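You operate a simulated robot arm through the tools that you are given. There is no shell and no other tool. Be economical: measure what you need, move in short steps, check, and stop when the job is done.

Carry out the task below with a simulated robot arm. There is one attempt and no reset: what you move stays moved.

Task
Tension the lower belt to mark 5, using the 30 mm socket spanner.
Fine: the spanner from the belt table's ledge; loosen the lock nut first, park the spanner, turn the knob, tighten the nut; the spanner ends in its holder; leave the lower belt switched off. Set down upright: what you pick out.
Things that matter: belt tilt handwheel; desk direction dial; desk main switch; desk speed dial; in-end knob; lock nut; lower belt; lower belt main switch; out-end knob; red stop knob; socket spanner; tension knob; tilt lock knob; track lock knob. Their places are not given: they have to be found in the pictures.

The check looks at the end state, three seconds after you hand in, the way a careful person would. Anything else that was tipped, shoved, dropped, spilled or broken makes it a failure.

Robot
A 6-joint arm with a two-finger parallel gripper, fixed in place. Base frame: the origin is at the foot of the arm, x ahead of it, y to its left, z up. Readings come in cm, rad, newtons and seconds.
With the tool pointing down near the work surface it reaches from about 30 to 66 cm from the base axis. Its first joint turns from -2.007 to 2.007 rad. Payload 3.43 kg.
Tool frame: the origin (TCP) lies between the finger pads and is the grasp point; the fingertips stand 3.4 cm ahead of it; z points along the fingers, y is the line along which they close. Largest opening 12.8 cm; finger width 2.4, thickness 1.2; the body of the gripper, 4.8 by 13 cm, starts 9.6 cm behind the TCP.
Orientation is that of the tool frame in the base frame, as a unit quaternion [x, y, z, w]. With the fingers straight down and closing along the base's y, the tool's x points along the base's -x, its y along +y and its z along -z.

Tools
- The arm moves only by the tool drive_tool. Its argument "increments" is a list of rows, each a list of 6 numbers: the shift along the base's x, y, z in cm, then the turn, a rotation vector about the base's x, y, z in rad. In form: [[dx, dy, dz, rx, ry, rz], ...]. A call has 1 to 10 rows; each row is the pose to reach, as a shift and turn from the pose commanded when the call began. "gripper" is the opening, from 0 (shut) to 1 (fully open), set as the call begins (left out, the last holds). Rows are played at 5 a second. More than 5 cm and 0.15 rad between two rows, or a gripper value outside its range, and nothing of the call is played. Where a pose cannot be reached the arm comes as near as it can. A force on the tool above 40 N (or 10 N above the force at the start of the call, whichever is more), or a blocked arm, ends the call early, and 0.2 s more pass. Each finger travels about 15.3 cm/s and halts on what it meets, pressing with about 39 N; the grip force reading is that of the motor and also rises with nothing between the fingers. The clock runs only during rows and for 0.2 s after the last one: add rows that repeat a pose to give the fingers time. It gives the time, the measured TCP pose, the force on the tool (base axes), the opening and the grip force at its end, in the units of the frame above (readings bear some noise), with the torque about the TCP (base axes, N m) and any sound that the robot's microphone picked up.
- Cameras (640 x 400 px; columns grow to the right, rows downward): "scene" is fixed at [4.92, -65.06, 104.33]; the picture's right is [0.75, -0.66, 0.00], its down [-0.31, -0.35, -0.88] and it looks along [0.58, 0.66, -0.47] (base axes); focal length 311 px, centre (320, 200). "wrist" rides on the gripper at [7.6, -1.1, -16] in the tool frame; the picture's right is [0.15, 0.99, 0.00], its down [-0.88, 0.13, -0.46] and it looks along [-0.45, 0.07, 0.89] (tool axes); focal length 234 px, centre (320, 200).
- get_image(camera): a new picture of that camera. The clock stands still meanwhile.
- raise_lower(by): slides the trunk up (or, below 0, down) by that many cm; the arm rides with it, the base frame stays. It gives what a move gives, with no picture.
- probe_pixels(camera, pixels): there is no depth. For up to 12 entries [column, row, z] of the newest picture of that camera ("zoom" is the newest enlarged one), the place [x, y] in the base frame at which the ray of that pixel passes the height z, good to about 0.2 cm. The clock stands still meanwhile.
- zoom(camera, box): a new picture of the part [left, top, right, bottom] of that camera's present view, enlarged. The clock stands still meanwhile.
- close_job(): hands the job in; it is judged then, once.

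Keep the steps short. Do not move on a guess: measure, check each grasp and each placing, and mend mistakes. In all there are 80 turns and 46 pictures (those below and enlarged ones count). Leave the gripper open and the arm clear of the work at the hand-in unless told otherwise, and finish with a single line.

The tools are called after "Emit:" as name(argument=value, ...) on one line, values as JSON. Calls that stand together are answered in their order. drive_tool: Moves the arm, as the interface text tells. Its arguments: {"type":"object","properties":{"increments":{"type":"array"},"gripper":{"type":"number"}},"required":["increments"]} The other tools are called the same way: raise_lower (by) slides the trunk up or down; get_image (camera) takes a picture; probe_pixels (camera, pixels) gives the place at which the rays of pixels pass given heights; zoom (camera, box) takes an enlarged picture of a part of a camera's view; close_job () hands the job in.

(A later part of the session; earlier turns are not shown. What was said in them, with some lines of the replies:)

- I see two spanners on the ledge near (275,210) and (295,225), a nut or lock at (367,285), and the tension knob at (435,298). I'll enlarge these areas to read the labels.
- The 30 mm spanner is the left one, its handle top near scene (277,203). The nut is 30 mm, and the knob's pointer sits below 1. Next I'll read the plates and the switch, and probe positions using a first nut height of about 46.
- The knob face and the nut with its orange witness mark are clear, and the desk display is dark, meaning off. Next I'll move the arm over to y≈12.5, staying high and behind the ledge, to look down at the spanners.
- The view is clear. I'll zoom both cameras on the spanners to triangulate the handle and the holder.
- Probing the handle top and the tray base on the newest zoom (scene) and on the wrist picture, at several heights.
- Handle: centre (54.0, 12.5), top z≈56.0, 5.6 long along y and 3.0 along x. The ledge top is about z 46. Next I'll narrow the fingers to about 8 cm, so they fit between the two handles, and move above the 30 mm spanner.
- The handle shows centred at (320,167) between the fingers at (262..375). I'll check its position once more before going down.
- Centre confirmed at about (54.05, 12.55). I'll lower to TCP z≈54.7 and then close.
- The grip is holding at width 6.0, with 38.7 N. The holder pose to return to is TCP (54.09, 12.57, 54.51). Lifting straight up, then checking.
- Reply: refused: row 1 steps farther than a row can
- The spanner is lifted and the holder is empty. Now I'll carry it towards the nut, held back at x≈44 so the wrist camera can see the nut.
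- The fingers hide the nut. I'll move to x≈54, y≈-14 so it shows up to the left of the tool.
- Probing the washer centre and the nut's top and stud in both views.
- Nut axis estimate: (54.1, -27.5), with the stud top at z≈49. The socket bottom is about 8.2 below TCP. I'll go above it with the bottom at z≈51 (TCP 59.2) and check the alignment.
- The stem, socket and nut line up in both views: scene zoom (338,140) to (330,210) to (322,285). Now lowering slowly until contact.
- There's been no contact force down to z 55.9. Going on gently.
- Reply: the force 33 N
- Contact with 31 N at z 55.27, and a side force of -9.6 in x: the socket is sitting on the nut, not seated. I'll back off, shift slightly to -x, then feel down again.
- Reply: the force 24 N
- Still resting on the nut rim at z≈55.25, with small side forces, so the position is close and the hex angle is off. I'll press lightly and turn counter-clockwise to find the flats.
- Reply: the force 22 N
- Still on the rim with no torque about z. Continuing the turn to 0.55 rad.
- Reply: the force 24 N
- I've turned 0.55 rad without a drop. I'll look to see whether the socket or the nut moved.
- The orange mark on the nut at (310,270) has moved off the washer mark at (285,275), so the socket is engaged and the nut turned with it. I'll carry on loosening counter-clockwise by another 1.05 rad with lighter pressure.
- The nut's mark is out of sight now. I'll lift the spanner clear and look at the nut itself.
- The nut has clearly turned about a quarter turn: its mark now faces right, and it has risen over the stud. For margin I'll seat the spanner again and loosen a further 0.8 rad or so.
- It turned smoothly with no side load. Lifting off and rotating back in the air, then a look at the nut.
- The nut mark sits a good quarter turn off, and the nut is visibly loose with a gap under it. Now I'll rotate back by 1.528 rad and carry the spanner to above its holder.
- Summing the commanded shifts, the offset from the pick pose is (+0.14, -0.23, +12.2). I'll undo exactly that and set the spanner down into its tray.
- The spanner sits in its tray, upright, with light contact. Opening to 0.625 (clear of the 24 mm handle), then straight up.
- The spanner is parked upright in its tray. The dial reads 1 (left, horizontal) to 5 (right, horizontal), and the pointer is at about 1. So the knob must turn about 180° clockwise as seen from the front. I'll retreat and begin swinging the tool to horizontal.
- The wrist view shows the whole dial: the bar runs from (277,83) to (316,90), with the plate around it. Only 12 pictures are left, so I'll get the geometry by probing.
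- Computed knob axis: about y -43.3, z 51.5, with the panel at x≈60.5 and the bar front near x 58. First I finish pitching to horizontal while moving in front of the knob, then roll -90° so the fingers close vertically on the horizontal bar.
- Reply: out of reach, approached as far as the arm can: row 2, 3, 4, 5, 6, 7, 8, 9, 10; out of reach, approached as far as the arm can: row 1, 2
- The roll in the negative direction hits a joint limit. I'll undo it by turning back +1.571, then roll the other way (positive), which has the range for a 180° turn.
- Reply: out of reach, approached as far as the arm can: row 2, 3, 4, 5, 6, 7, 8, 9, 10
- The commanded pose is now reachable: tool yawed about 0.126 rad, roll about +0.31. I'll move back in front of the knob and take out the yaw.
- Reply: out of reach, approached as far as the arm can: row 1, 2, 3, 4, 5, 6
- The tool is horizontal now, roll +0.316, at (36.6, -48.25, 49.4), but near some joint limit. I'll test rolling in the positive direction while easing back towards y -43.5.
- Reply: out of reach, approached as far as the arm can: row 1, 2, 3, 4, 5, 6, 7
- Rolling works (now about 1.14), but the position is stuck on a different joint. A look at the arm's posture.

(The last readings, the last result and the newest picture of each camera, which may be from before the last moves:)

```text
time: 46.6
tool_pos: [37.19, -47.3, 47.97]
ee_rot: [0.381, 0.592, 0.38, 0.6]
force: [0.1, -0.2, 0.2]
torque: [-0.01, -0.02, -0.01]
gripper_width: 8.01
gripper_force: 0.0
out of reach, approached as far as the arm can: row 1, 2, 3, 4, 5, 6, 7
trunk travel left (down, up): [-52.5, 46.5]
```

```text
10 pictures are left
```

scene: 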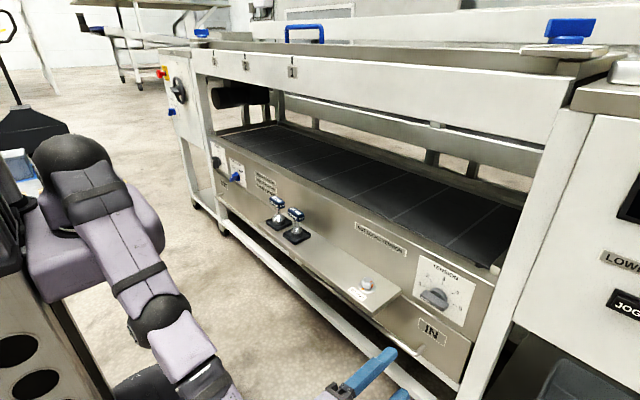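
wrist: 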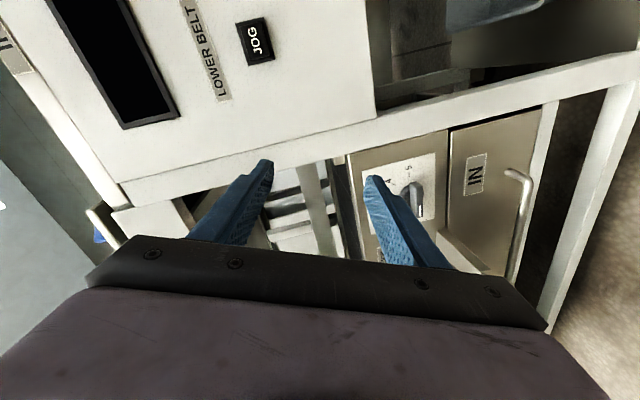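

The arm has drifted into a nearly straight-elbow posture. I'll bring the tool up and inward so the elbow bends back to its earlier raised posture.

Emit:
drive_tool(increments=[[0, 0.5, 4, 0, 0, 0], [0, 1, 8, 0, 0, 0], [0, 2, 12, 0, 0, 0], [0, 3, 16, 0, 0, 0], [0, 5, 20, 0, 0, 0], [0, 8, 22, 0, 0, 0], [0, 8, 22, 0, 0, 0]])

```text
time: 48.2
tool_pos: [38.34, -52.95, 56.63]
ee_rot: [0.387, 0.589, 0.386, 0.596]
force: [-0.1, 0.8, -0.2]
torque: [0.01, -0.01, -0.03]
gripper_width: 8.01
gripper_force: 0.2
out of reach, approached as far as the arm can: row 1, 2, 3, 4, 5, 6, 7
trunk travel left (down, up): [-52.5, 46.5]
```

Positions all sit at a constant distance from the shoulder, so the elbow is at full stretch. I'll steer back to the known good region: tool down, near (38,-33,68).

Emit:
drive_tool(increments=[[0, 2, 1, 0, 0.15, 0], [0, 4, 2, 0, 0.3, 0], [0, 6, 4, 0, 0.45, 0], [0, 8, 6, 0, 0.6, 0], [0, 10, 8, 0, 0.75, 0], [0, 12, 10, 0, 0.9, 0], [0, 14, 12, 0, 1.05, 0], [0, 16, 12, 0, 1.2, 0], [0, 18, 12, 0, 1.35, 0], [0, 20, 12, 0, 1.5, 0]])

```text
time: 50.4
tool_pos: [43.81, -38.51, 83.75]
ee_rot: [0.547, 0.836, 0.031, -0.016]
force: [-0.1, -0.7, -0.4]
torque: [-0.03, 0.02, 0.02]
gripper_width: 8.0
gripper_force: 0.0
out of reach, approached as far as the arm can: row 1, 2, 3, 4, 5, 6, 7, 8, 9, 10
trunk travel left (down, up): [-52.5, 46.5]
```

Nearly tool-down, at (43.8, -38.5, 83.8). I'll try reaching in and down from here.

Emit:
drive_tool(increments=[[-2, 2, -2, 0, 0, 0], [-4, 4, -4, 0, 0, 0], [-6, 6, -6, 0, 0, 0], [-8, 8, -8, 0, 0, 0], [-8, 10, -11, 0, 0, 0], [-8, 10, -15, 0, 0, 0], [-8, 10, -15, 0, 0, 0]])

```text
time: 52.0
tool_pos: [48.34, -39.93, 69.64]
ee_rot: [0.546, 0.837, 0.031, -0.015]
force: [-0.2, 0.9, -0.8]
torque: [-0.01, -0.01, 0.02]
gripper_width: 7.97
gripper_force: 0.0
out of reach, approached as far as the arm can: row 1, 2, 3, 4, 5, 6, 7
trunk travel left (down, up): [-52.5, 46.5]
```

Still stuck. One picture to understand the posture before trying more.

Emit:
get_image(camera="scene")

```text
9 pictures are left
```

scene: 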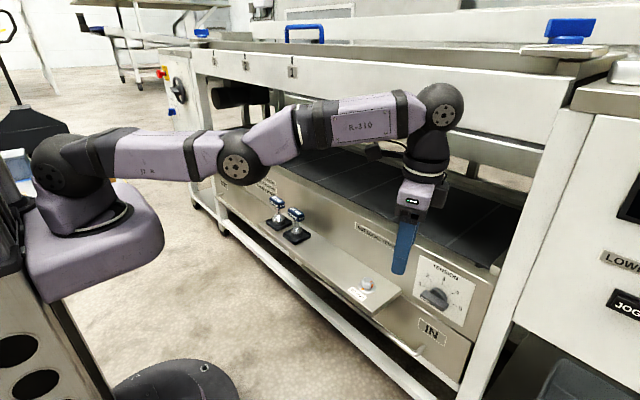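

The elbow is straight and slightly over-extended, held at its limit. I'll stretch upward and outward over open floor to straighten it, then swing downward so it bends the right way.

Emit:
drive_tool(increments=[[-1.5, -2, 4, 0, 0, 0], [-3, -4, 8, 0, 0, 0], [-4.5, -6, 12, 0, 0, 0], [-6, -8, 16, 0, 0, 0], [-7.5, -10, 20, 0, 0, 0], [-8, -12, 24, 0, 0, 0], [-8, -12, 28, 0, 0, 0], [-8, -12, 32, 0, 0, 0], [-8, -12, 32, 0, 0, 0]])

Emit:
drive_tool(increments=[[0, -2, -3, 0, 0, 0], [0, -3, -7, 0, 0, 0], [0, -3, -11, 0, 0, 0], [0, -3, -15, 0, 0, 0], [0, -3, -19, 0, 0, 0], [-1, 0, -22, 0, 0, 0], [-3, 3, -24, 0, 0, 0], [-5, 6, -26, 0, 0, 0], [-7, 9, -27, 0, 0, 0], [-7, 9, -27, 0, 0, 0]])

```text
time: 54.0
tool_pos: [36.18, -41.96, 88.43]
ee_rot: [0.545, 0.838, 0.032, -0.016]
force: [0.1, -0.8, -0.1]
torque: [0.02, 0.03, 0.0]
gripper_width: 8.01
gripper_force: 0.0
out of reach, approached as far as the arm can: row 1, 2, 3, 4, 5, 6, 7, 8, 9
trunk travel left (down, up): [-52.5, 46.5]
```

```text
time: 56.2
tool_pos: [29.05, -33.83, 61.15]
ee_rot: [0.546, 0.837, 0.032, -0.015]
force: [0.2, -0.2, 0.5]
torque: [0.02, 0.0, -0.03]
gripper_width: 7.97
gripper_force: 0.0
trunk travel left (down, up): [-52.5, 46.5]
```

Recovered: the pose (29,-33.8,61) is reachable. The real problem is reach. With the tool horizontal at the knob, the wrist would be about 63 cm from the shoulder. Lowering the trunk about 25 cm fixes that, so I'll first raise the tool and then lower the trunk.

Emit:
drive_tool(increments=[[0, 0, 4, 0, 0, 0], [0, 0, 8, 0, 0, 0], [0, 0, 12, 0, 0, 0], [0, 0, 16, 0, 0, 0], [0, 0, 16, 0, 0, 0]])

Emit:
raise_lower(by=-24)

```text
time: 57.4
tool_pos: [29.03, -33.6, 77.01]
ee_rot: [0.545, 0.837, 0.032, -0.015]
force: [-0.2, 0.6, 0.0]
torque: [0.0, 0.01, -0.02]
gripper_width: 8.02
gripper_force: 0.0
trunk travel left (down, up): [-52.5, 46.5]
```

```text
time: 59.9
tool_pos: [29.16, -33.7, 53.08]
ee_rot: [0.545, 0.837, 0.032, -0.015]
force: [0.9, -0.1, 0.2]
torque: [-0.01, 0.02, 0.01]
gripper_width: 8.0
gripper_force: 0.0
trunk travel left (down, up): [-28.5, 70.5]
```

Trunk lowered. I computed the needed turn to be horizontal with the fingers closing vertically: rotation vector (0.273, -1.521, -0.378). I'll play 94 % of it while moving to (42,-43.3,53).

Emit:
drive_tool(increments=[[1.3, -1, 1, 0.0257, -0.143, -0.0355], [2.6, -2, 2, 0.0513, -0.286, -0.0711], [3.9, -3, 3, 0.077, -0.429, -0.1066], [5.2, -4, 3, 0.1027, -0.572, -0.1421], [6.5, -5, 3, 0.1283, -0.715, -0.1777], [7.8, -6, 3, 0.154, -0.858, -0.2132], [9.1, -7, 3, 0.1796, -1.001, -0.2487], [10.4, -8, 2, 0.2053, -1.144, -0.2843], [11.7, -9, 1, 0.231, -1.287, -0.3198], [13, -9.6, 0, 0.2566, -1.43, -0.3553]])

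```text
time: 62.1
tool_pos: [42.02, -43.23, 53.32]
ee_rot: [0.512, 0.532, 0.478, 0.476]
force: [-0.2, 0.2, -0.2]
torque: [0.03, 0.04, 0.01]
gripper_width: 8.0
gripper_force: 0.0
trunk travel left (down, up): [-28.5, 70.5]
```

All reachable. I'll finish the turn, set z to 51.6 and look face-on at the knob.

Emit:
drive_tool(increments=[[0, 0, -0.8, 0.0164, -0.091, -0.0227], [0, -0.05, -1.6, 0.0164, -0.091, -0.0227], [0, -0.05, -1.6, 0.0164, -0.091, -0.0227]])

Emit:
get_image(camera="wrist")

```text
time: 62.9
tool_pos: [42.07, -43.41, 51.4]
ee_rot: [0.5, 0.5, 0.5, 0.5]
force: [-0.4, 0.5, -0.1]
torque: [0.01, 0.0, 0.01]
gripper_width: 8.03
gripper_force: 0.1
trunk travel left (down, up): [-28.5, 70.5]
```

```text
8 pictures are left
```

wrist: 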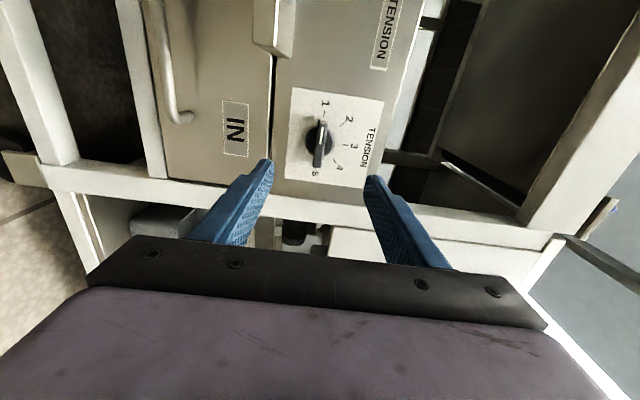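

The knob bar is centred at pixel (320,144), which is y≈-43.3, z≈51.5, right on the tool axis. I'll approach with a 4.5 cm opening to TCP x≈54 and stop to check.

Emit:
drive_tool(increments=[[4, 0.1, 0.1, 0, 0, 0], [8, 0.1, 0.1, 0, 0, 0], [10.5, 0.1, 0.1, 0, 0, 0], [12, 0.1, 0.1, 0, 0, 0], [12, 0.1, 0.1, 0, 0, 0]], gripper=0.35)

Emit:
zoom(camera="wrist", box=[240, 80, 400, 200])

```text
time: 64.1
tool_pos: [54.12, -43.25, 51.51]
ee_rot: [0.499, 0.501, 0.5, 0.499]
force: [-1.0, -0.1, -0.7]
torque: [0.01, 0.03, 0.01]
gripper_width: 4.51
gripper_force: 0.1
trunk travel left (down, up): [-28.5, 70.5]
```

```text
3.33 times, centred on (320, 140) of wrist
```

zoom: 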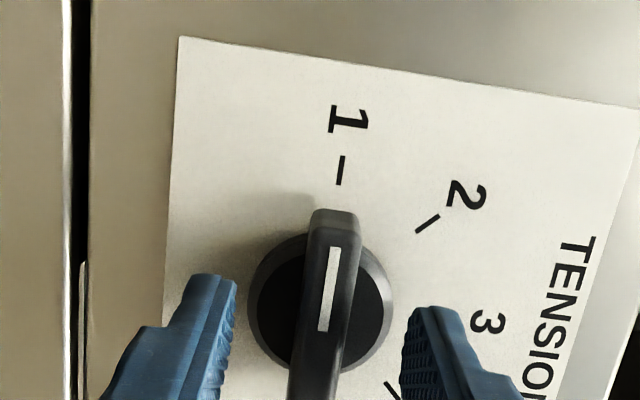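

The pointer (white line) points straight at tick 1, and the fingers straddle the bar. Going in 1.3 cm more and then gripping.

Emit:
drive_tool(increments=[[0.5, 0, 0, 0, 0, 0], [0.9, 0, 0, 0, 0, 0], [1.3, 0, 0, 0, 0, 0], [1.3, 0, 0, 0, 0, 0]])

Emit:
drive_tool(increments=[[0, 0, 0, 0, 0, 0], [0, 0, 0, 0, 0, 0], [0, 0, 0, 0, 0, 0]], gripper=0.05)

```text
time: 65.1
tool_pos: [55.41, -43.23, 51.57]
ee_rot: [0.5, 0.501, 0.5, 0.499]
force: [-0.5, 0.4, 0.8]
torque: [0.05, 0.02, -0.02]
gripper_width: 4.49
gripper_force: 0.0
trunk travel left (down, up): [-28.5, 70.5]
```

```text
time: 65.9
tool_pos: [55.38, -43.14, 51.48]
ee_rot: [0.5, 0.5, 0.5, 0.499]
force: [1.2, -0.3, -1.9]
torque: [0.01, -0.2, -0.09]
gripper_width: 1.28
gripper_force: 45.0
trunk travel left (down, up): [-28.5, 70.5]
```

Gripped the bar, width 1.28. Starting the clockwise turn (+x rotation) with 0.56 rad to feel the torque.

Emit:
drive_tool(increments=[[0, 0, 0, 0.14, 0, 0], [0, 0, 0, 0.28, 0, 0], [0, 0, 0, 0.42, 0, 0], [0, 0, 0, 0.56, 0, 0], [0, 0, 0, 0.56, 0, 0]])

```text
time: 67.1
tool_pos: [55.47, -43.29, 51.69]
ee_rot: [0.618, 0.342, 0.619, 0.343]
force: [3.8, -4.0, 4.6]
torque: [0.03, 0.11, -0.3]
gripper_width: 1.29
gripper_force: 45.1
trunk travel left (down, up): [-28.5, 70.5]
```

It turns freely with low forces. Continuing to the quarter-turn (another 1.01 rad).

Emit:
drive_tool(increments=[[0, -0.05, 0.05, 0.14, 0, 0], [0, -0.05, 0.05, 0.28, 0, 0], [0, -0.05, 0.05, 0.42, 0, 0], [0, -0.05, 0.05, 0.56, 0, 0], [0, -0.05, 0.05, 0.7, 0, 0], [0, -0.05, 0.05, 0.84, 0, 0], [0, -0.05, 0.05, 1.01, 0, 0], [0, -0.05, 0.05, 1.01, 0, 0]])

```text
refused: row 7 steps farther than a row can; nothing moved
```

Row 7's step was too large (0.17), so I'm splitting it.

Emit:
drive_tool(increments=[[0, -0.05, 0.05, 0.13, 0, 0], [0, -0.05, 0.05, 0.26, 0, 0], [0, -0.05, 0.05, 0.39, 0, 0], [0, -0.05, 0.05, 0.52, 0, 0], [0, -0.05, 0.05, 0.65, 0, 0], [0, -0.05, 0.05, 0.78, 0, 0], [0, -0.05, 0.05, 0.9, 0, 0], [0, -0.05, 0.05, 1.01, 0, 0], [0, -0.05, 0.05, 1.01, 0, 0]])

```text
time: 69.1
tool_pos: [55.29, -43.49, 51.77]
ee_rot: [0.705, -0.002, 0.709, 0.001]
force: [7.1, -22.6, 11.9]
torque: [-0.04, 1.11, 0.1]
gripper_width: 1.29
gripper_force: 45.0
trunk travel left (down, up): [-28.5, 70.5]
```

At 3 now (90° done). Side force is (-22.6, +11.9), so the knob axis lies slightly further to -y and up. I'll shift to relieve it.

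Emit:
drive_tool(increments=[[0, -0.1, 0.05, 0, 0, 0], [0, -0.2, 0.1, 0, 0, 0], [0, -0.2, 0.1, 0, 0, 0]])

```text
time: 69.9
tool_pos: [55.3, -43.5, 51.75]
ee_rot: [0.706, -0.001, 0.708, 0.0]
force: [-1.8, -12.0, 5.1]
torque: [-0.07, -1.64, -0.23]
gripper_width: 1.28
gripper_force: 45.3
trunk travel left (down, up): [-28.5, 70.5]
```

Emit:
drive_tool(increments=[[0, -0.12, 0.05, 0, 0, 0], [0, -0.12, 0.05, 0.14, 0, 0], [0, -0.12, 0.05, 0.28, 0, 0], [0, -0.12, 0.05, 0.42, 0, 0], [0, -0.12, 0.05, 0.42, 0, 0]])

```text
time: 71.1
tool_pos: [55.36, -43.63, 51.75]
ee_rot: [0.691, -0.149, 0.692, -0.147]
force: [4.6, -15.6, 5.4]
torque: [-0.05, 0.45, 0.06]
gripper_width: 1.27
gripper_force: 44.9
trunk travel left (down, up): [-28.5, 70.5]
```

Reachable and turning. Remaining to mark 5: about 1.15 rad. Doing 0.56 now, with a little more -y relief.

Emit:
drive_tool(increments=[[0, -0.1, 0.05, 0.14, 0, 0], [0, -0.15, 0.05, 0.28, 0, 0], [0, -0.15, 0.05, 0.42, 0, 0], [0, -0.15, 0.05, 0.56, 0, 0], [0, -0.15, 0.05, 0.56, 0, 0]])

```text
time: 72.3
tool_pos: [55.29, -43.78, 51.74]
ee_rot: [0.623, -0.334, 0.623, -0.334]
force: [-11.6, -2.0, -4.1]
torque: [-0.04, -0.77, -1.21]
gripper_width: 1.28
gripper_force: 44.8
trunk travel left (down, up): [-28.5, 70.5]
```

Now at φ≈236.4°, with 0.586 rad left to 270°. Continuing.

Emit:
drive_tool(increments=[[0, 0.05, 0.05, 0.14, 0, 0], [0, 0.05, 0.05, 0.28, 0, 0], [0, 0.05, 0.05, 0.42, 0, 0], [0, 0.05, 0.05, 0.52, 0, 0], [0, 0.05, 0.05, 0.586, 0, 0], [0, 0.05, 0.05, 0.586, 0, 0]])

Emit:
zoom(camera="wrist", box=[230, 60, 410, 200])

```text
time: 73.7
tool_pos: [55.33, -43.82, 51.49]
ee_rot: [-0.5, 0.501, -0.5, 0.499]
force: [-16.6, -7.6, -16.1]
torque: [-0.03, -0.1, 0.8]
gripper_width: 1.26
gripper_force: 45.2
trunk travel left (down, up): [-28.5, 70.5]
```

```text
2.86 times, centred on (320, 130) of wrist
```

zoom: 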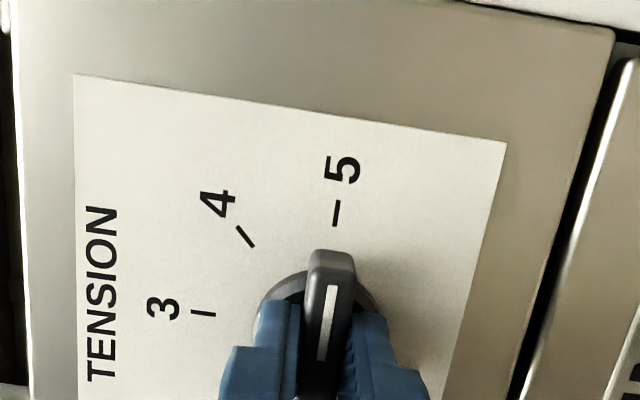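

The pointer lies along mark 5. I'll open and back straight out, then check the dial.

Emit:
drive_tool(increments=[[0, 0, 0, 0, 0, 0], [0, 0, 0, 0, 0, 0], [0, 0, 0, 0, 0, 0], [-3, 0, 0, 0, 0, 0], [-7, 0, 0, 0, 0, 0], [-11, 0, 0, 0, 0, 0], [-13.3, 0, 0, 0, 0, 0], [-13.3, 0, 0, 0, 0, 0]], gripper=0.35)

Emit:
zoom(camera="wrist", box=[270, 80, 400, 190])

```text
time: 75.5
tool_pos: [42.1, -43.59, 51.83]
ee_rot: [0.501, -0.499, 0.502, -0.499]
force: [0.0, -0.3, 0.7]
torque: [0.01, 0.0, -0.02]
gripper_width: 4.49
gripper_force: 0.1
trunk travel left (down, up): [-28.5, 70.5]
```

```text
3.64 times, centred on (335, 135) of wrist
```

zoom: 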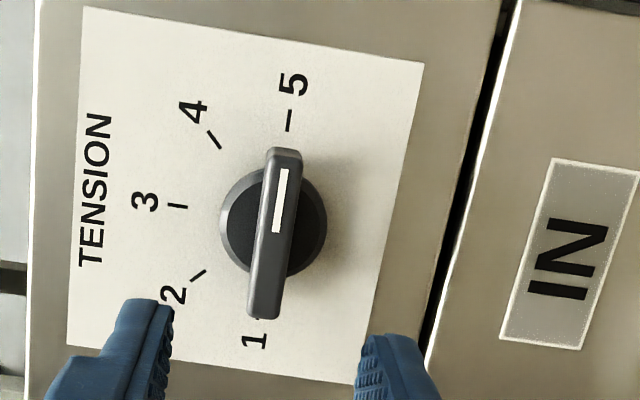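

The dial reads exactly 5. Now I'll roll back by -π in the clear, retracing the known-good path.

Emit:
drive_tool(increments=[[-1, 0, 0, -0.15, 0, 0], [-2, 0, 0, -0.3, 0, 0], [-3, 0, 0, -0.45, 0, 0], [-3, 0, 0, -0.6, 0, 0], [-3, 0, 0, -0.75, 0, 0], [-3, 0, 0, -0.9, 0, 0], [-3, 0, 0, -1.05, 0, 0], [-3, 0, 0, -1.2, 0, 0], [-3, 0, 0, -1.35, 0, 0], [-3, 0, 0, -1.5, 0, 0]])

Emit:
drive_tool(increments=[[0, 0, 0, -0.15, 0, 0], [0, 0, 0, -0.3, 0, 0], [0, 0, 0, -0.45, 0, 0], [0, 0, 0, -0.6, 0, 0], [0, 0, 0, -0.75, 0, 0], [0, 0, 0, -0.9, 0, 0], [0, 0, 0, -1.05, 0, 0], [0, 0, 0, -1.2, 0, 0], [0, 0, 0, -1.35, 0, 0], [0, 0, 0, -1.5, 0, 0]])

Emit:
drive_tool(increments=[[0, 0, 0, -0.07, 0, 0], [0, 0, 0, -0.1416, 0, 0], [0, 0, 0, -0.1416, 0, 0]])

```text
time: 77.7
tool_pos: [39.17, -43.67, 51.91]
ee_rot: [0.706, -0.021, 0.707, -0.023]
force: [0.1, -0.5, -1.7]
torque: [-0.02, 0.02, 0.03]
gripper_width: 4.48
gripper_force: 0.2
trunk travel left (down, up): [-28.5, 70.5]
```

```text
time: 79.9
tool_pos: [39.06, -43.74, 51.82]
ee_rot: [0.532, 0.467, 0.532, 0.465]
force: [0.3, 0.1, -0.3]
torque: [-0.01, -0.06, 0.01]
gripper_width: 4.46
gripper_force: 0.0
trunk travel left (down, up): [-28.5, 70.5]
```

```text
time: 80.7
tool_pos: [39.06, -43.76, 51.76]
ee_rot: [0.498, 0.502, 0.498, 0.501]
force: [-0.6, 0.5, -0.1]
torque: [0.01, 0.0, -0.01]
gripper_width: 4.47
gripper_force: 0.1
trunk travel left (down, up): [-28.5, 70.5]
```

Back at roll 90°. Now pitching the tool down while retreating to about (32,-34,58).

Emit:
drive_tool(increments=[[-0.7, 1, 0.6, 0, 0.145, 0], [-1.4, 2, 1.2, 0, 0.29, 0], [-2.1, 3, 1.8, 0, 0.435, 0], [-2.8, 4, 2.4, 0, 0.58, 0], [-3.5, 5, 3, 0, 0.725, 0], [-4.2, 6, 3.6, 0, 0.87, 0], [-4.9, 7, 4.2, 0, 1.015, 0], [-5.6, 8, 4.8, 0, 1.16, 0], [-6.3, 9, 5.4, 0, 1.305, 0], [-7, 9.7, 6, 0, 1.45, 0]])

Emit:
drive_tool(increments=[[0, 0, 0, 0, 0.121, 0], [0, 0, 0, 0, 0.121, 0]])

Emit:
raise_lower(by=24)

```text
time: 82.9
tool_pos: [31.99, -34.07, 57.85]
ee_rot: [0.704, 0.708, 0.042, 0.041]
force: [0.2, 0.6, 0.7]
torque: [0.0, 0.01, 0.02]
gripper_width: 4.48
gripper_force: 0.1
trunk travel left (down, up): [-28.5, 70.5]
```

```text
time: 83.5
tool_pos: [32.01, -33.93, 57.9]
ee_rot: [0.705, 0.709, -0.001, -0.001]
force: [-0.8, -0.1, 0.0]
torque: [-0.01, 0.02, -0.01]
gripper_width: 4.5
gripper_force: 0.2
trunk travel left (down, up): [-28.5, 70.5]
```

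```text
time: 86.0
tool_pos: [32.16, -33.97, 81.74]
ee_rot: [0.705, 0.709, 0.0, -0.001]
force: [0.0, 0.3, -0.5]
torque: [-0.01, 0.0, 0.0]
gripper_width: 4.46
gripper_force: 0.1
trunk travel left (down, up): [-52.5, 46.5]
```

Tool down, trunk back at its original height. Now yawing +1.565 and moving back towards the spanner.

Emit:
drive_tool(increments=[[0.5, 3, -1, 0, 0, 0.145], [1, 6, -2, 0, 0, 0.29], [1.5, 9, -3, 0, 0, 0.435], [2, 12, -4, 0, 0, 0.58], [2.5, 15, -5, 0, 0, 0.725], [3, 18, -6, 0, 0, 0.87], [3.5, 21, -7, 0, 0, 1.015], [4, 24, -8, 0, 0, 1.16], [4, 28, -9, 0, 0, 1.305], [4, 32, -10, 0, 0, 1.45]], gripper=0.625)

Emit:
drive_tool(increments=[[0, 4, 0, 0, 0, 0.115], [0, 8, 0, 0, 0, 0.115], [0, 12, 0, 0, 0, 0.115], [2, 14.5, 0, 0, 0, 0.115], [6, 14.5, 0, 0, 0, 0.115], [10, 14.5, 0, 0, 0, 0.115], [14, 14.5, -1, 0, 0, 0.115], [17.9, 14.5, -2, 0, 0, 0.115], [17.9, 14.5, -6, 0, 0, 0.115], [17.9, 14.5, -6, 0, 0, 0.115]])

```text
time: 88.2
tool_pos: [36.13, -1.69, 71.91]
ee_rot: [0.057, 0.998, -0.001, 0.0]
force: [0.2, 0.0, -0.3]
torque: [0.0, 0.03, 0.0]
gripper_width: 8.0
gripper_force: 0.1
trunk travel left (down, up): [-52.5, 46.5]
```

```text
time: 90.4
tool_pos: [54.23, 12.49, 65.6]
ee_rot: [0.0, 1.0, -0.001, -0.001]
force: [-0.1, 0.8, 0.3]
torque: [0.01, 0.01, 0.01]
gripper_width: 8.0
gripper_force: 0.1
trunk travel left (down, up): [-52.5, 46.5]
```

Above the spanner at (54.2,12.5,65.6), yaw 0. Going down to the pick pose and gripping as before.

Emit:
drive_tool(increments=[[-0.1, 0.08, -4, 0, 0, 0], [-0.1, 0.08, -7, 0, 0, 0], [-0.1, 0.08, -9.5, 0, 0, 0], [-0.1, 0.08, -11.05, 0, 0, 0], [-0.1, 0.08, -11.05, 0, 0, 0]])

Emit:
drive_tool(increments=[[0, 0, 0, 0, 0, 0], [0, 0, 0, 0, 0, 0], [0, 0, 0, 0, 0, 0]], gripper=0.3)

```text
time: 91.6
tool_pos: [53.75, 12.62, 54.63]
ee_rot: [0.0, 1.0, -0.001, -0.001]
force: [0.3, -0.3, -1.1]
torque: [0.01, -0.02, -0.01]
gripper_width: 8.0
gripper_force: 0.0
trunk travel left (down, up): [-52.5, 46.5]
```

```text
time: 92.4
tool_pos: [53.96, 12.74, 54.73]
ee_rot: [0.0, 1.0, -0.002, 0.0]
force: [-0.4, 1.3, -0.6]
torque: [0.08, -0.01, 0.03]
gripper_width: 5.94
gripper_force: 38.9
trunk travel left (down, up): [-52.5, 46.5]
```

Gripped at 5.94. Lifting 12, carrying the same relative displacement (0,-40.1) to the nut as before, with yaw +1.57 on the way.

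Emit:
drive_tool(increments=[[0, 0, 1.5, 0, 0, 0], [0, 0, 4, 0, 0, 0], [0, 0, 8, 0, 0, 0], [0, 0, 12, 0, 0, 0], [0, -4, 12, 0, 0, 0.1], [0, -8, 12, 0, 0, 0.24], [0, -12, 12, 0, 0, 0.38], [0, -16, 12, 0, 0, 0.52], [0, -20, 12, 0, 0, 0.66], [0, -24, 12, 0, 0, 0.8]])

Emit:
drive_tool(increments=[[0, -4, 0, 0, 0, 0.14], [0, -8, 0, 0, 0, 0.28], [0, -12, 0, 0, 0, 0.42], [0, -16.1, 0, 0, 0, 0.56], [0, -16.1, 0, 0, 0, 0.7], [0, -16.1, 0, 0, 0, 0.77], [0, -16.1, -4, 0, 0, 0.77], [0, -16.1, -6, 0, 0, 0.77], [0, -16.1, -6, 0, 0, 0.77]])

Emit:
zoom(camera="scene", box=[323, 230, 411, 305])

```text
time: 94.6
tool_pos: [54.19, -11.24, 66.9]
ee_rot: [-0.39, 0.921, -0.002, 0.0]
force: [0.1, -0.3, -2.9]
torque: [-0.02, -0.02, -0.02]
gripper_width: 5.97
gripper_force: 38.4
trunk travel left (down, up): [-52.5, 46.5]
```

```text
time: 96.6
tool_pos: [54.01, -27.63, 60.65]
ee_rot: [0.707, -0.707, 0.001, 0.0]
force: [0.3, -0.9, -3.1]
torque: [0.02, 0.04, 0.0]
gripper_width: 6.01
gripper_force: 39.3
trunk travel left (down, up): [-52.5, 46.5]
```

```text
5.33 times, centred on (367, 268) of scene
```

zoom: 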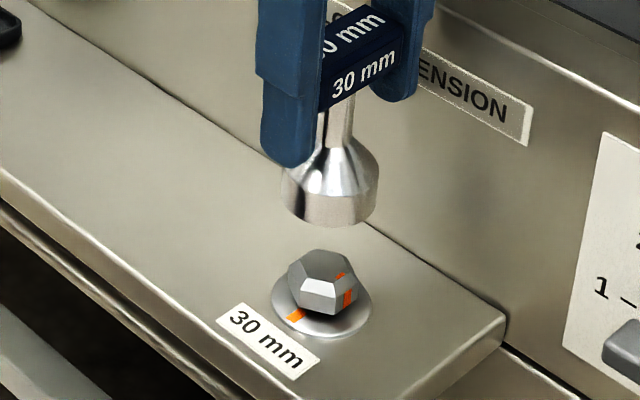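

Spanner over the nut, aligned. Lowering gently onto it.

Emit:
drive_tool(increments=[[0, 0, -2, 0, 0, 0], [0, 0, -3.5, 0, 0, 0], [0, 0, -4.3, 0, 0, 0], [0, 0, -4.8, 0, 0, 0], [0, 0, -5.1, 0, 0, 0], [0, 0, -5.1, 0, 0, 0]])

```text
time: 98.0
tool_pos: [54.0, -27.59, 55.58]
ee_rot: [-0.706, 0.708, -0.002, 0.001]
force: [1.5, -1.5, 0.7]
torque: [-0.11, -0.17, 0.0]
gripper_width: 5.97
gripper_force: 39.3
trunk travel left (down, up): [-52.5, 46.5]
```

Light contact at z 55.58. I'll press slightly more and turn clockwise (tighten) 0.5 rad to start.

Emit:
drive_tool(increments=[[0, 0, -0.15, 0, 0, 0], [0, 0, -0.25, 0, 0, 0], [0, 0, -0.3, 0, 0, -0.12], [0, 0, -0.3, 0, 0, -0.24], [0, 0, -0.3, 0, 0, -0.36], [0, 0, -0.3, 0, 0, -0.48], [0, 0, -0.3, 0, 0, -0.48]])

```text
time: 99.6
tool_pos: [53.97, -27.49, 55.27]
ee_rot: [-0.517, 0.856, -0.002, 0.0]
force: [6.2, -7.8, 3.8]
torque: [-0.6, -0.53, 0.02]
gripper_width: 5.97
gripper_force: 39.0
trunk travel left (down, up): [-52.5, 46.5]
```

Engaged and turning. Continuing clockwise to yaw 0 (another 1.09 rad), with slight centring.

Emit:
drive_tool(increments=[[0.05, -0.07, 0, 0, 0, -0.12], [0.05, -0.07, 0, 0, 0, -0.24], [0.05, -0.07, 0, 0, 0, -0.36], [0.05, -0.07, 0, 0, 0, -0.48], [0.05, -0.07, 0, 0, 0, -0.6], [0.05, -0.07, 0, 0, 0, -0.72], [0.05, -0.07, 0, 0, 0, -0.84], [0.05, -0.07, 0, 0, 0, -0.96], [0.05, -0.07, 0, 0, 0, -1.09], [0.05, -0.07, 0, 0, 0, -1.09]])

Emit:
drive_tool(increments=[[0, 0, 0, 0, 0, -0.05], [0, 0, 0, 0, 0, -0.1], [0, 0, 0, 0, 0, -0.1]])

Emit:
zoom(camera="scene", box=[339, 255, 395, 305])

```text
time: 101.8
tool_pos: [53.94, -27.42, 55.47]
ee_rot: [0.001, 1.0, 0.0, -0.003]
force: [-4.7, 0.7, -2.5]
torque: [0.09, 0.31, -0.03]
gripper_width: 5.99
gripper_force: 38.7
trunk travel left (down, up): [-52.5, 46.5]
```

```text
time: 102.6
tool_pos: [53.86, -27.64, 55.48]
ee_rot: [0.05, 0.999, 0.0, -0.001]
force: [-6.4, 2.9, -0.9]
torque: [0.26, 0.52, 0.02]
gripper_width: 6.01
gripper_force: 38.3
trunk travel left (down, up): [-52.5, 46.5]
```

```text
8.00 times, centred on (367, 280) of scene
```

zoom: 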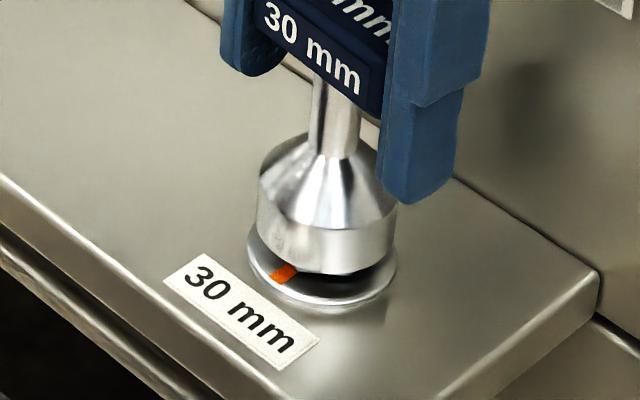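

I can't see the nut's mark here. Lifting the spanner off to view the nut.

Emit:
drive_tool(increments=[[0, 0, 1, 0, 0, 0], [0, 0, 4, 0, 0, 0], [0, 0, 7, 0, 0, 0], [0, 0, 7, 0, 0, 0]])

Emit:
zoom(camera="scene", box=[339, 255, 395, 305])

```text
time: 103.6
tool_pos: [53.82, -27.64, 62.48]
ee_rot: [0.049, 0.999, -0.001, -0.001]
force: [-0.1, 0.4, -2.7]
torque: [0.01, 0.02, -0.01]
gripper_width: 5.98
gripper_force: 38.7
trunk travel left (down, up): [-52.5, 46.5]
```

```text
8.00 times, centred on (367, 280) of scene
```

zoom: 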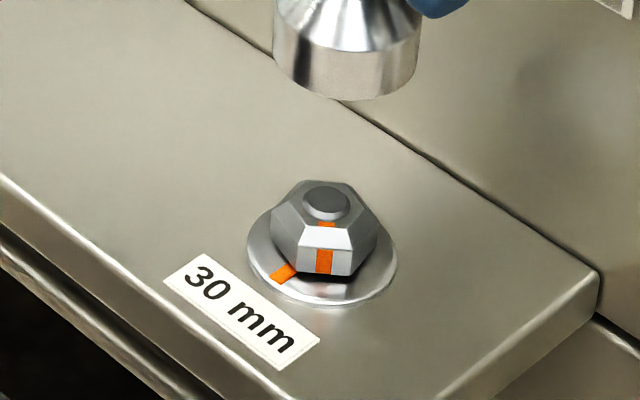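

The nut's mark now faces the camera, about 50° short of the washer mark. It is tightening but not finished. I'll re-seat with firmer downward pressure and turn clockwise another ~0.9 rad.

Emit:
drive_tool(increments=[[0, 0, -3, 0, 0, 0], [0, 0, -5.5, 0, 0, 0], [0, 0, -6.5, 0, 0, 0], [0, 0, -7, 0, 0, 0], [0, 0, -7.3, 0, 0, 0], [0, 0, -7.3, 0, 0, 0]])

Emit:
drive_tool(increments=[[0, 0, 0, 0, 0, -0.12], [0, 0, 0, 0, 0, -0.24], [0, 0, -0.05, 0, 0, -0.36], [0, 0, -0.05, 0, 0, -0.48], [0, 0, -0.1, 0, 0, -0.6], [0, 0, -0.1, 0, 0, -0.6]])

```text
time: 105.0
tool_pos: [53.78, -27.51, 55.49]
ee_rot: [0.05, 0.999, -0.001, 0.002]
force: [-5.8, 5.2, 19.5]
torque: [0.61, 0.68, 0.07]
gripper_width: 5.97
gripper_force: 39.3
trunk travel left (down, up): [-52.5, 46.5]
```

```text
time: 106.4
tool_pos: [53.83, -27.39, 55.38]
ee_rot: [0.343, 0.939, -0.001, 0.002]
force: [-5.6, 13.8, 34.9]
torque: [1.04, 0.4, -0.11]
gripper_width: 5.99
gripper_force: 38.8
trunk travel left (down, up): [-52.5, 46.5]
```

The contact height is falling (55.49 to 55.38), so the nut is screwing down. I'll relieve the side force a little and continue clockwise.

Emit:
drive_tool(increments=[[-0.05, 0.1, 0.1, 0, 0, 0], [-0.05, 0.1, 0.1, 0, 0, -0.1], [-0.05, 0.1, 0.1, 0, 0, -0.2], [-0.05, 0.1, 0.1, 0, 0, -0.3], [-0.05, 0.1, 0.1, 0, 0, -0.4], [-0.05, 0.1, 0.1, 0, 0, -0.4]])

```text
time: 107.8
tool_pos: [53.91, -27.48, 55.34]
ee_rot: [0.524, 0.851, -0.001, 0.002]
force: [-1.4, 11.4, 29.3]
torque: [0.84, 0.08, 0.14]
gripper_width: 5.97
gripper_force: 39.3
trunk travel left (down, up): [-52.5, 46.5]
```

Torque about z is now +0.14, with z 55.34. A little further, watching for the stop.

Emit:
drive_tool(increments=[[0, 0.05, 0, 0, 0, -0.08], [0, 0.05, 0, 0, 0, -0.16], [0, 0.05, 0, 0, 0, -0.24], [0, 0.05, 0, 0, 0, -0.24]])

```text
time: 108.8
tool_pos: [53.82, -27.6, 55.39]
ee_rot: [0.622, 0.783, -0.001, 0.001]
force: [2.8, 4.0, 20.6]
torque: [0.35, -0.33, -0.04]
gripper_width: 5.97
gripper_force: 38.6
trunk travel left (down, up): [-52.5, 46.5]
```

No hard stop felt. Lifting to check the mark (3 pictures left).

Emit:
drive_tool(increments=[[0, 0, 1, 0, 0, 0], [0, 0, 4, 0, 0, 0], [0, 0, 8, 0, 0, 0], [0, 0, 8, 0, 0, 0]])

Emit:
zoom(camera="scene", box=[339, 255, 395, 305])

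```text
time: 109.8
tool_pos: [53.85, -27.34, 63.21]
ee_rot: [0.621, 0.784, -0.001, -0.002]
force: [-0.1, 0.2, -2.6]
torque: [-0.04, -0.04, 0.02]
gripper_width: 5.95
gripper_force: 38.8
trunk travel left (down, up): [-52.5, 46.5]
```

```text
8.00 times, centred on (367, 280) of scene
```

zoom: 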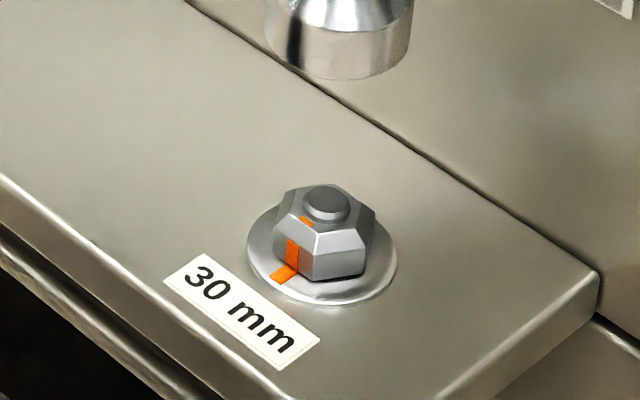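

The orange marks on nut and washer line up exactly as at the start, so the nut is tight. Now I'll return the spanner. The summed offset from its pick pose is (0, -40.02, +8.3), yaw -1.34.

Emit:
drive_tool(increments=[[0, 0, 3.7, 0, 0, 0.1], [0, 4, 3.7, 0, 0, 0.24], [0, 8, 3.7, 0, 0, 0.38], [0, 12, 3.7, 0, 0, 0.52], [0, 16, 3.7, 0, 0, 0.66], [0, 20, 3.7, 0, 0, 0.8], [0, 24, 3.7, 0, 0, 0.94], [0, 28, 3.7, 0, 0, 1.08], [0, 32, 3.7, 0, 0, 1.22], [0, 36, 3.7, 0, 0, 1.34]])

Emit:
drive_tool(increments=[[0, 4.02, 0, 0, 0, 0], [0, 4.02, 0, 0, 0, 0], [0, 4.02, -4, 0, 0, 0], [0, 4.02, -8, 0, 0, 0], [0, 4.02, -9.5, 0, 0, 0], [0, 4.02, -9.5, 0, 0, 0]])

Emit:
zoom(camera="scene", box=[235, 165, 335, 255])

```text
time: 112.0
tool_pos: [53.93, 8.61, 66.75]
ee_rot: [-0.001, 1.0, -0.001, -0.001]
force: [0.4, 0.1, -2.0]
torque: [-0.01, 0.02, -0.01]
gripper_width: 5.96
gripper_force: 38.3
trunk travel left (down, up): [-52.5, 46.5]
```

```text
time: 113.4
tool_pos: [53.83, 12.38, 57.17]
ee_rot: [-0.001, 1.0, -0.001, -0.001]
force: [-1.0, 0.7, -2.2]
torque: [-0.01, -0.06, -0.04]
gripper_width: 5.97
gripper_force: 38.9
trunk travel left (down, up): [-52.5, 46.5]
```

```text
4.44 times, centred on (285, 210) of scene
```

zoom: 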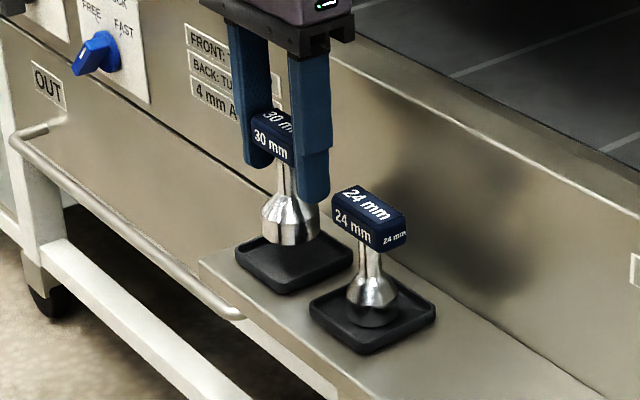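

The spanner hangs upright over its tray. Lowering the last 2.5 cm.

Emit:
drive_tool(increments=[[0, 0, -1.2, 0, 0, 0], [0, 0, -2, 0, 0, 0], [0, 0, -2.4, 0, 0, 0], [0, 0, -2.5, 0, 0, 0], [0, 0, -2.5, 0, 0, 0]])

```text
time: 114.6
tool_pos: [53.93, 12.68, 54.84]
ee_rot: [0.0, 1.0, 0.0, 0.0]
force: [0.5, 0.1, -1.7]
torque: [0.01, -0.02, 0.01]
gripper_width: 5.97
gripper_force: 39.1
trunk travel left (down, up): [-52.5, 46.5]
```

It is still hanging (-1.7 N). Easing down a bit more until contact.

Emit:
drive_tool(increments=[[0, 0, -0.1, 0, 0, 0], [0, 0, -0.2, 0, 0, 0], [0, 0, -0.2, 0, 0, 0]])

```text
time: 115.4
tool_pos: [53.88, 12.61, 54.69]
ee_rot: [0.0, 1.0, -0.001, 0.0]
force: [-1.5, -1.1, 7.2]
torque: [-0.09, -0.1, -0.04]
gripper_width: 5.95
gripper_force: 39.1
trunk travel left (down, up): [-52.5, 46.5]
```

Seated, with 7 N upward. Opening to 0.625, rising straight up and retreating clear.

Emit:
drive_tool(increments=[[0, 0, 0.05, 0, 0, 0], [0, 0, 0.05, 0, 0, 0], [0, 0, 0.05, 0, 0, 0], [0, 0, 3, 0, 0, 0], [0, 0, 7, 0, 0, 0], [0, 0, 11, 0, 0, 0], [-4, 0, 13, 0, 0, 0], [-8, 0, 15, 0, 0, 0], [-12, 0, 17, 0, 0, 0], [-16, 0, 17, 0, 0, 0]], gripper=0.625)

Emit:
get_image(camera="scene")

```text
time: 117.6
tool_pos: [37.9, 12.61, 71.57]
ee_rot: [0.0, 1.0, -0.001, 0.0]
force: [0.3, -1.1, -0.6]
torque: [-0.01, -0.01, 0.0]
gripper_width: 8.01
gripper_force: 0.1
trunk travel left (down, up): [-52.5, 46.5]
```

```text
refused: no pictures are left
```

The picture budget is used up. The seating force, the width at release (8.01, nothing carried) and the clean lift all show the spanner stayed in its holder. I'll open the gripper fully here in the clear, then hand in.

Emit:
drive_tool(increments=[[0, 0, 0, 0, 0, 0], [0, 0, 0, 0, 0, 0], [0, 0, 0, 0, 0, 0]], gripper=1.0)

Emit:
close_job()

```text
time: 118.4
tool_pos: [37.86, 12.66, 71.59]
ee_rot: [-0.001, 1.0, -0.001, -0.001]
force: [-0.2, 0.6, -0.1]
torque: [-0.03, 0.04, 0.0]
gripper_width: 12.76
gripper_force: 0.1
trunk travel left (down, up): [-52.5, 46.5]
```

```text
The job is handed in.
```

Handed in: tension knob at mark 5, lock nut retightened with its marks aligned, lower belt switch never touched, and the 30 mm spanner back in its holder, though with no pictures left I judged that last placing by force readings alone.
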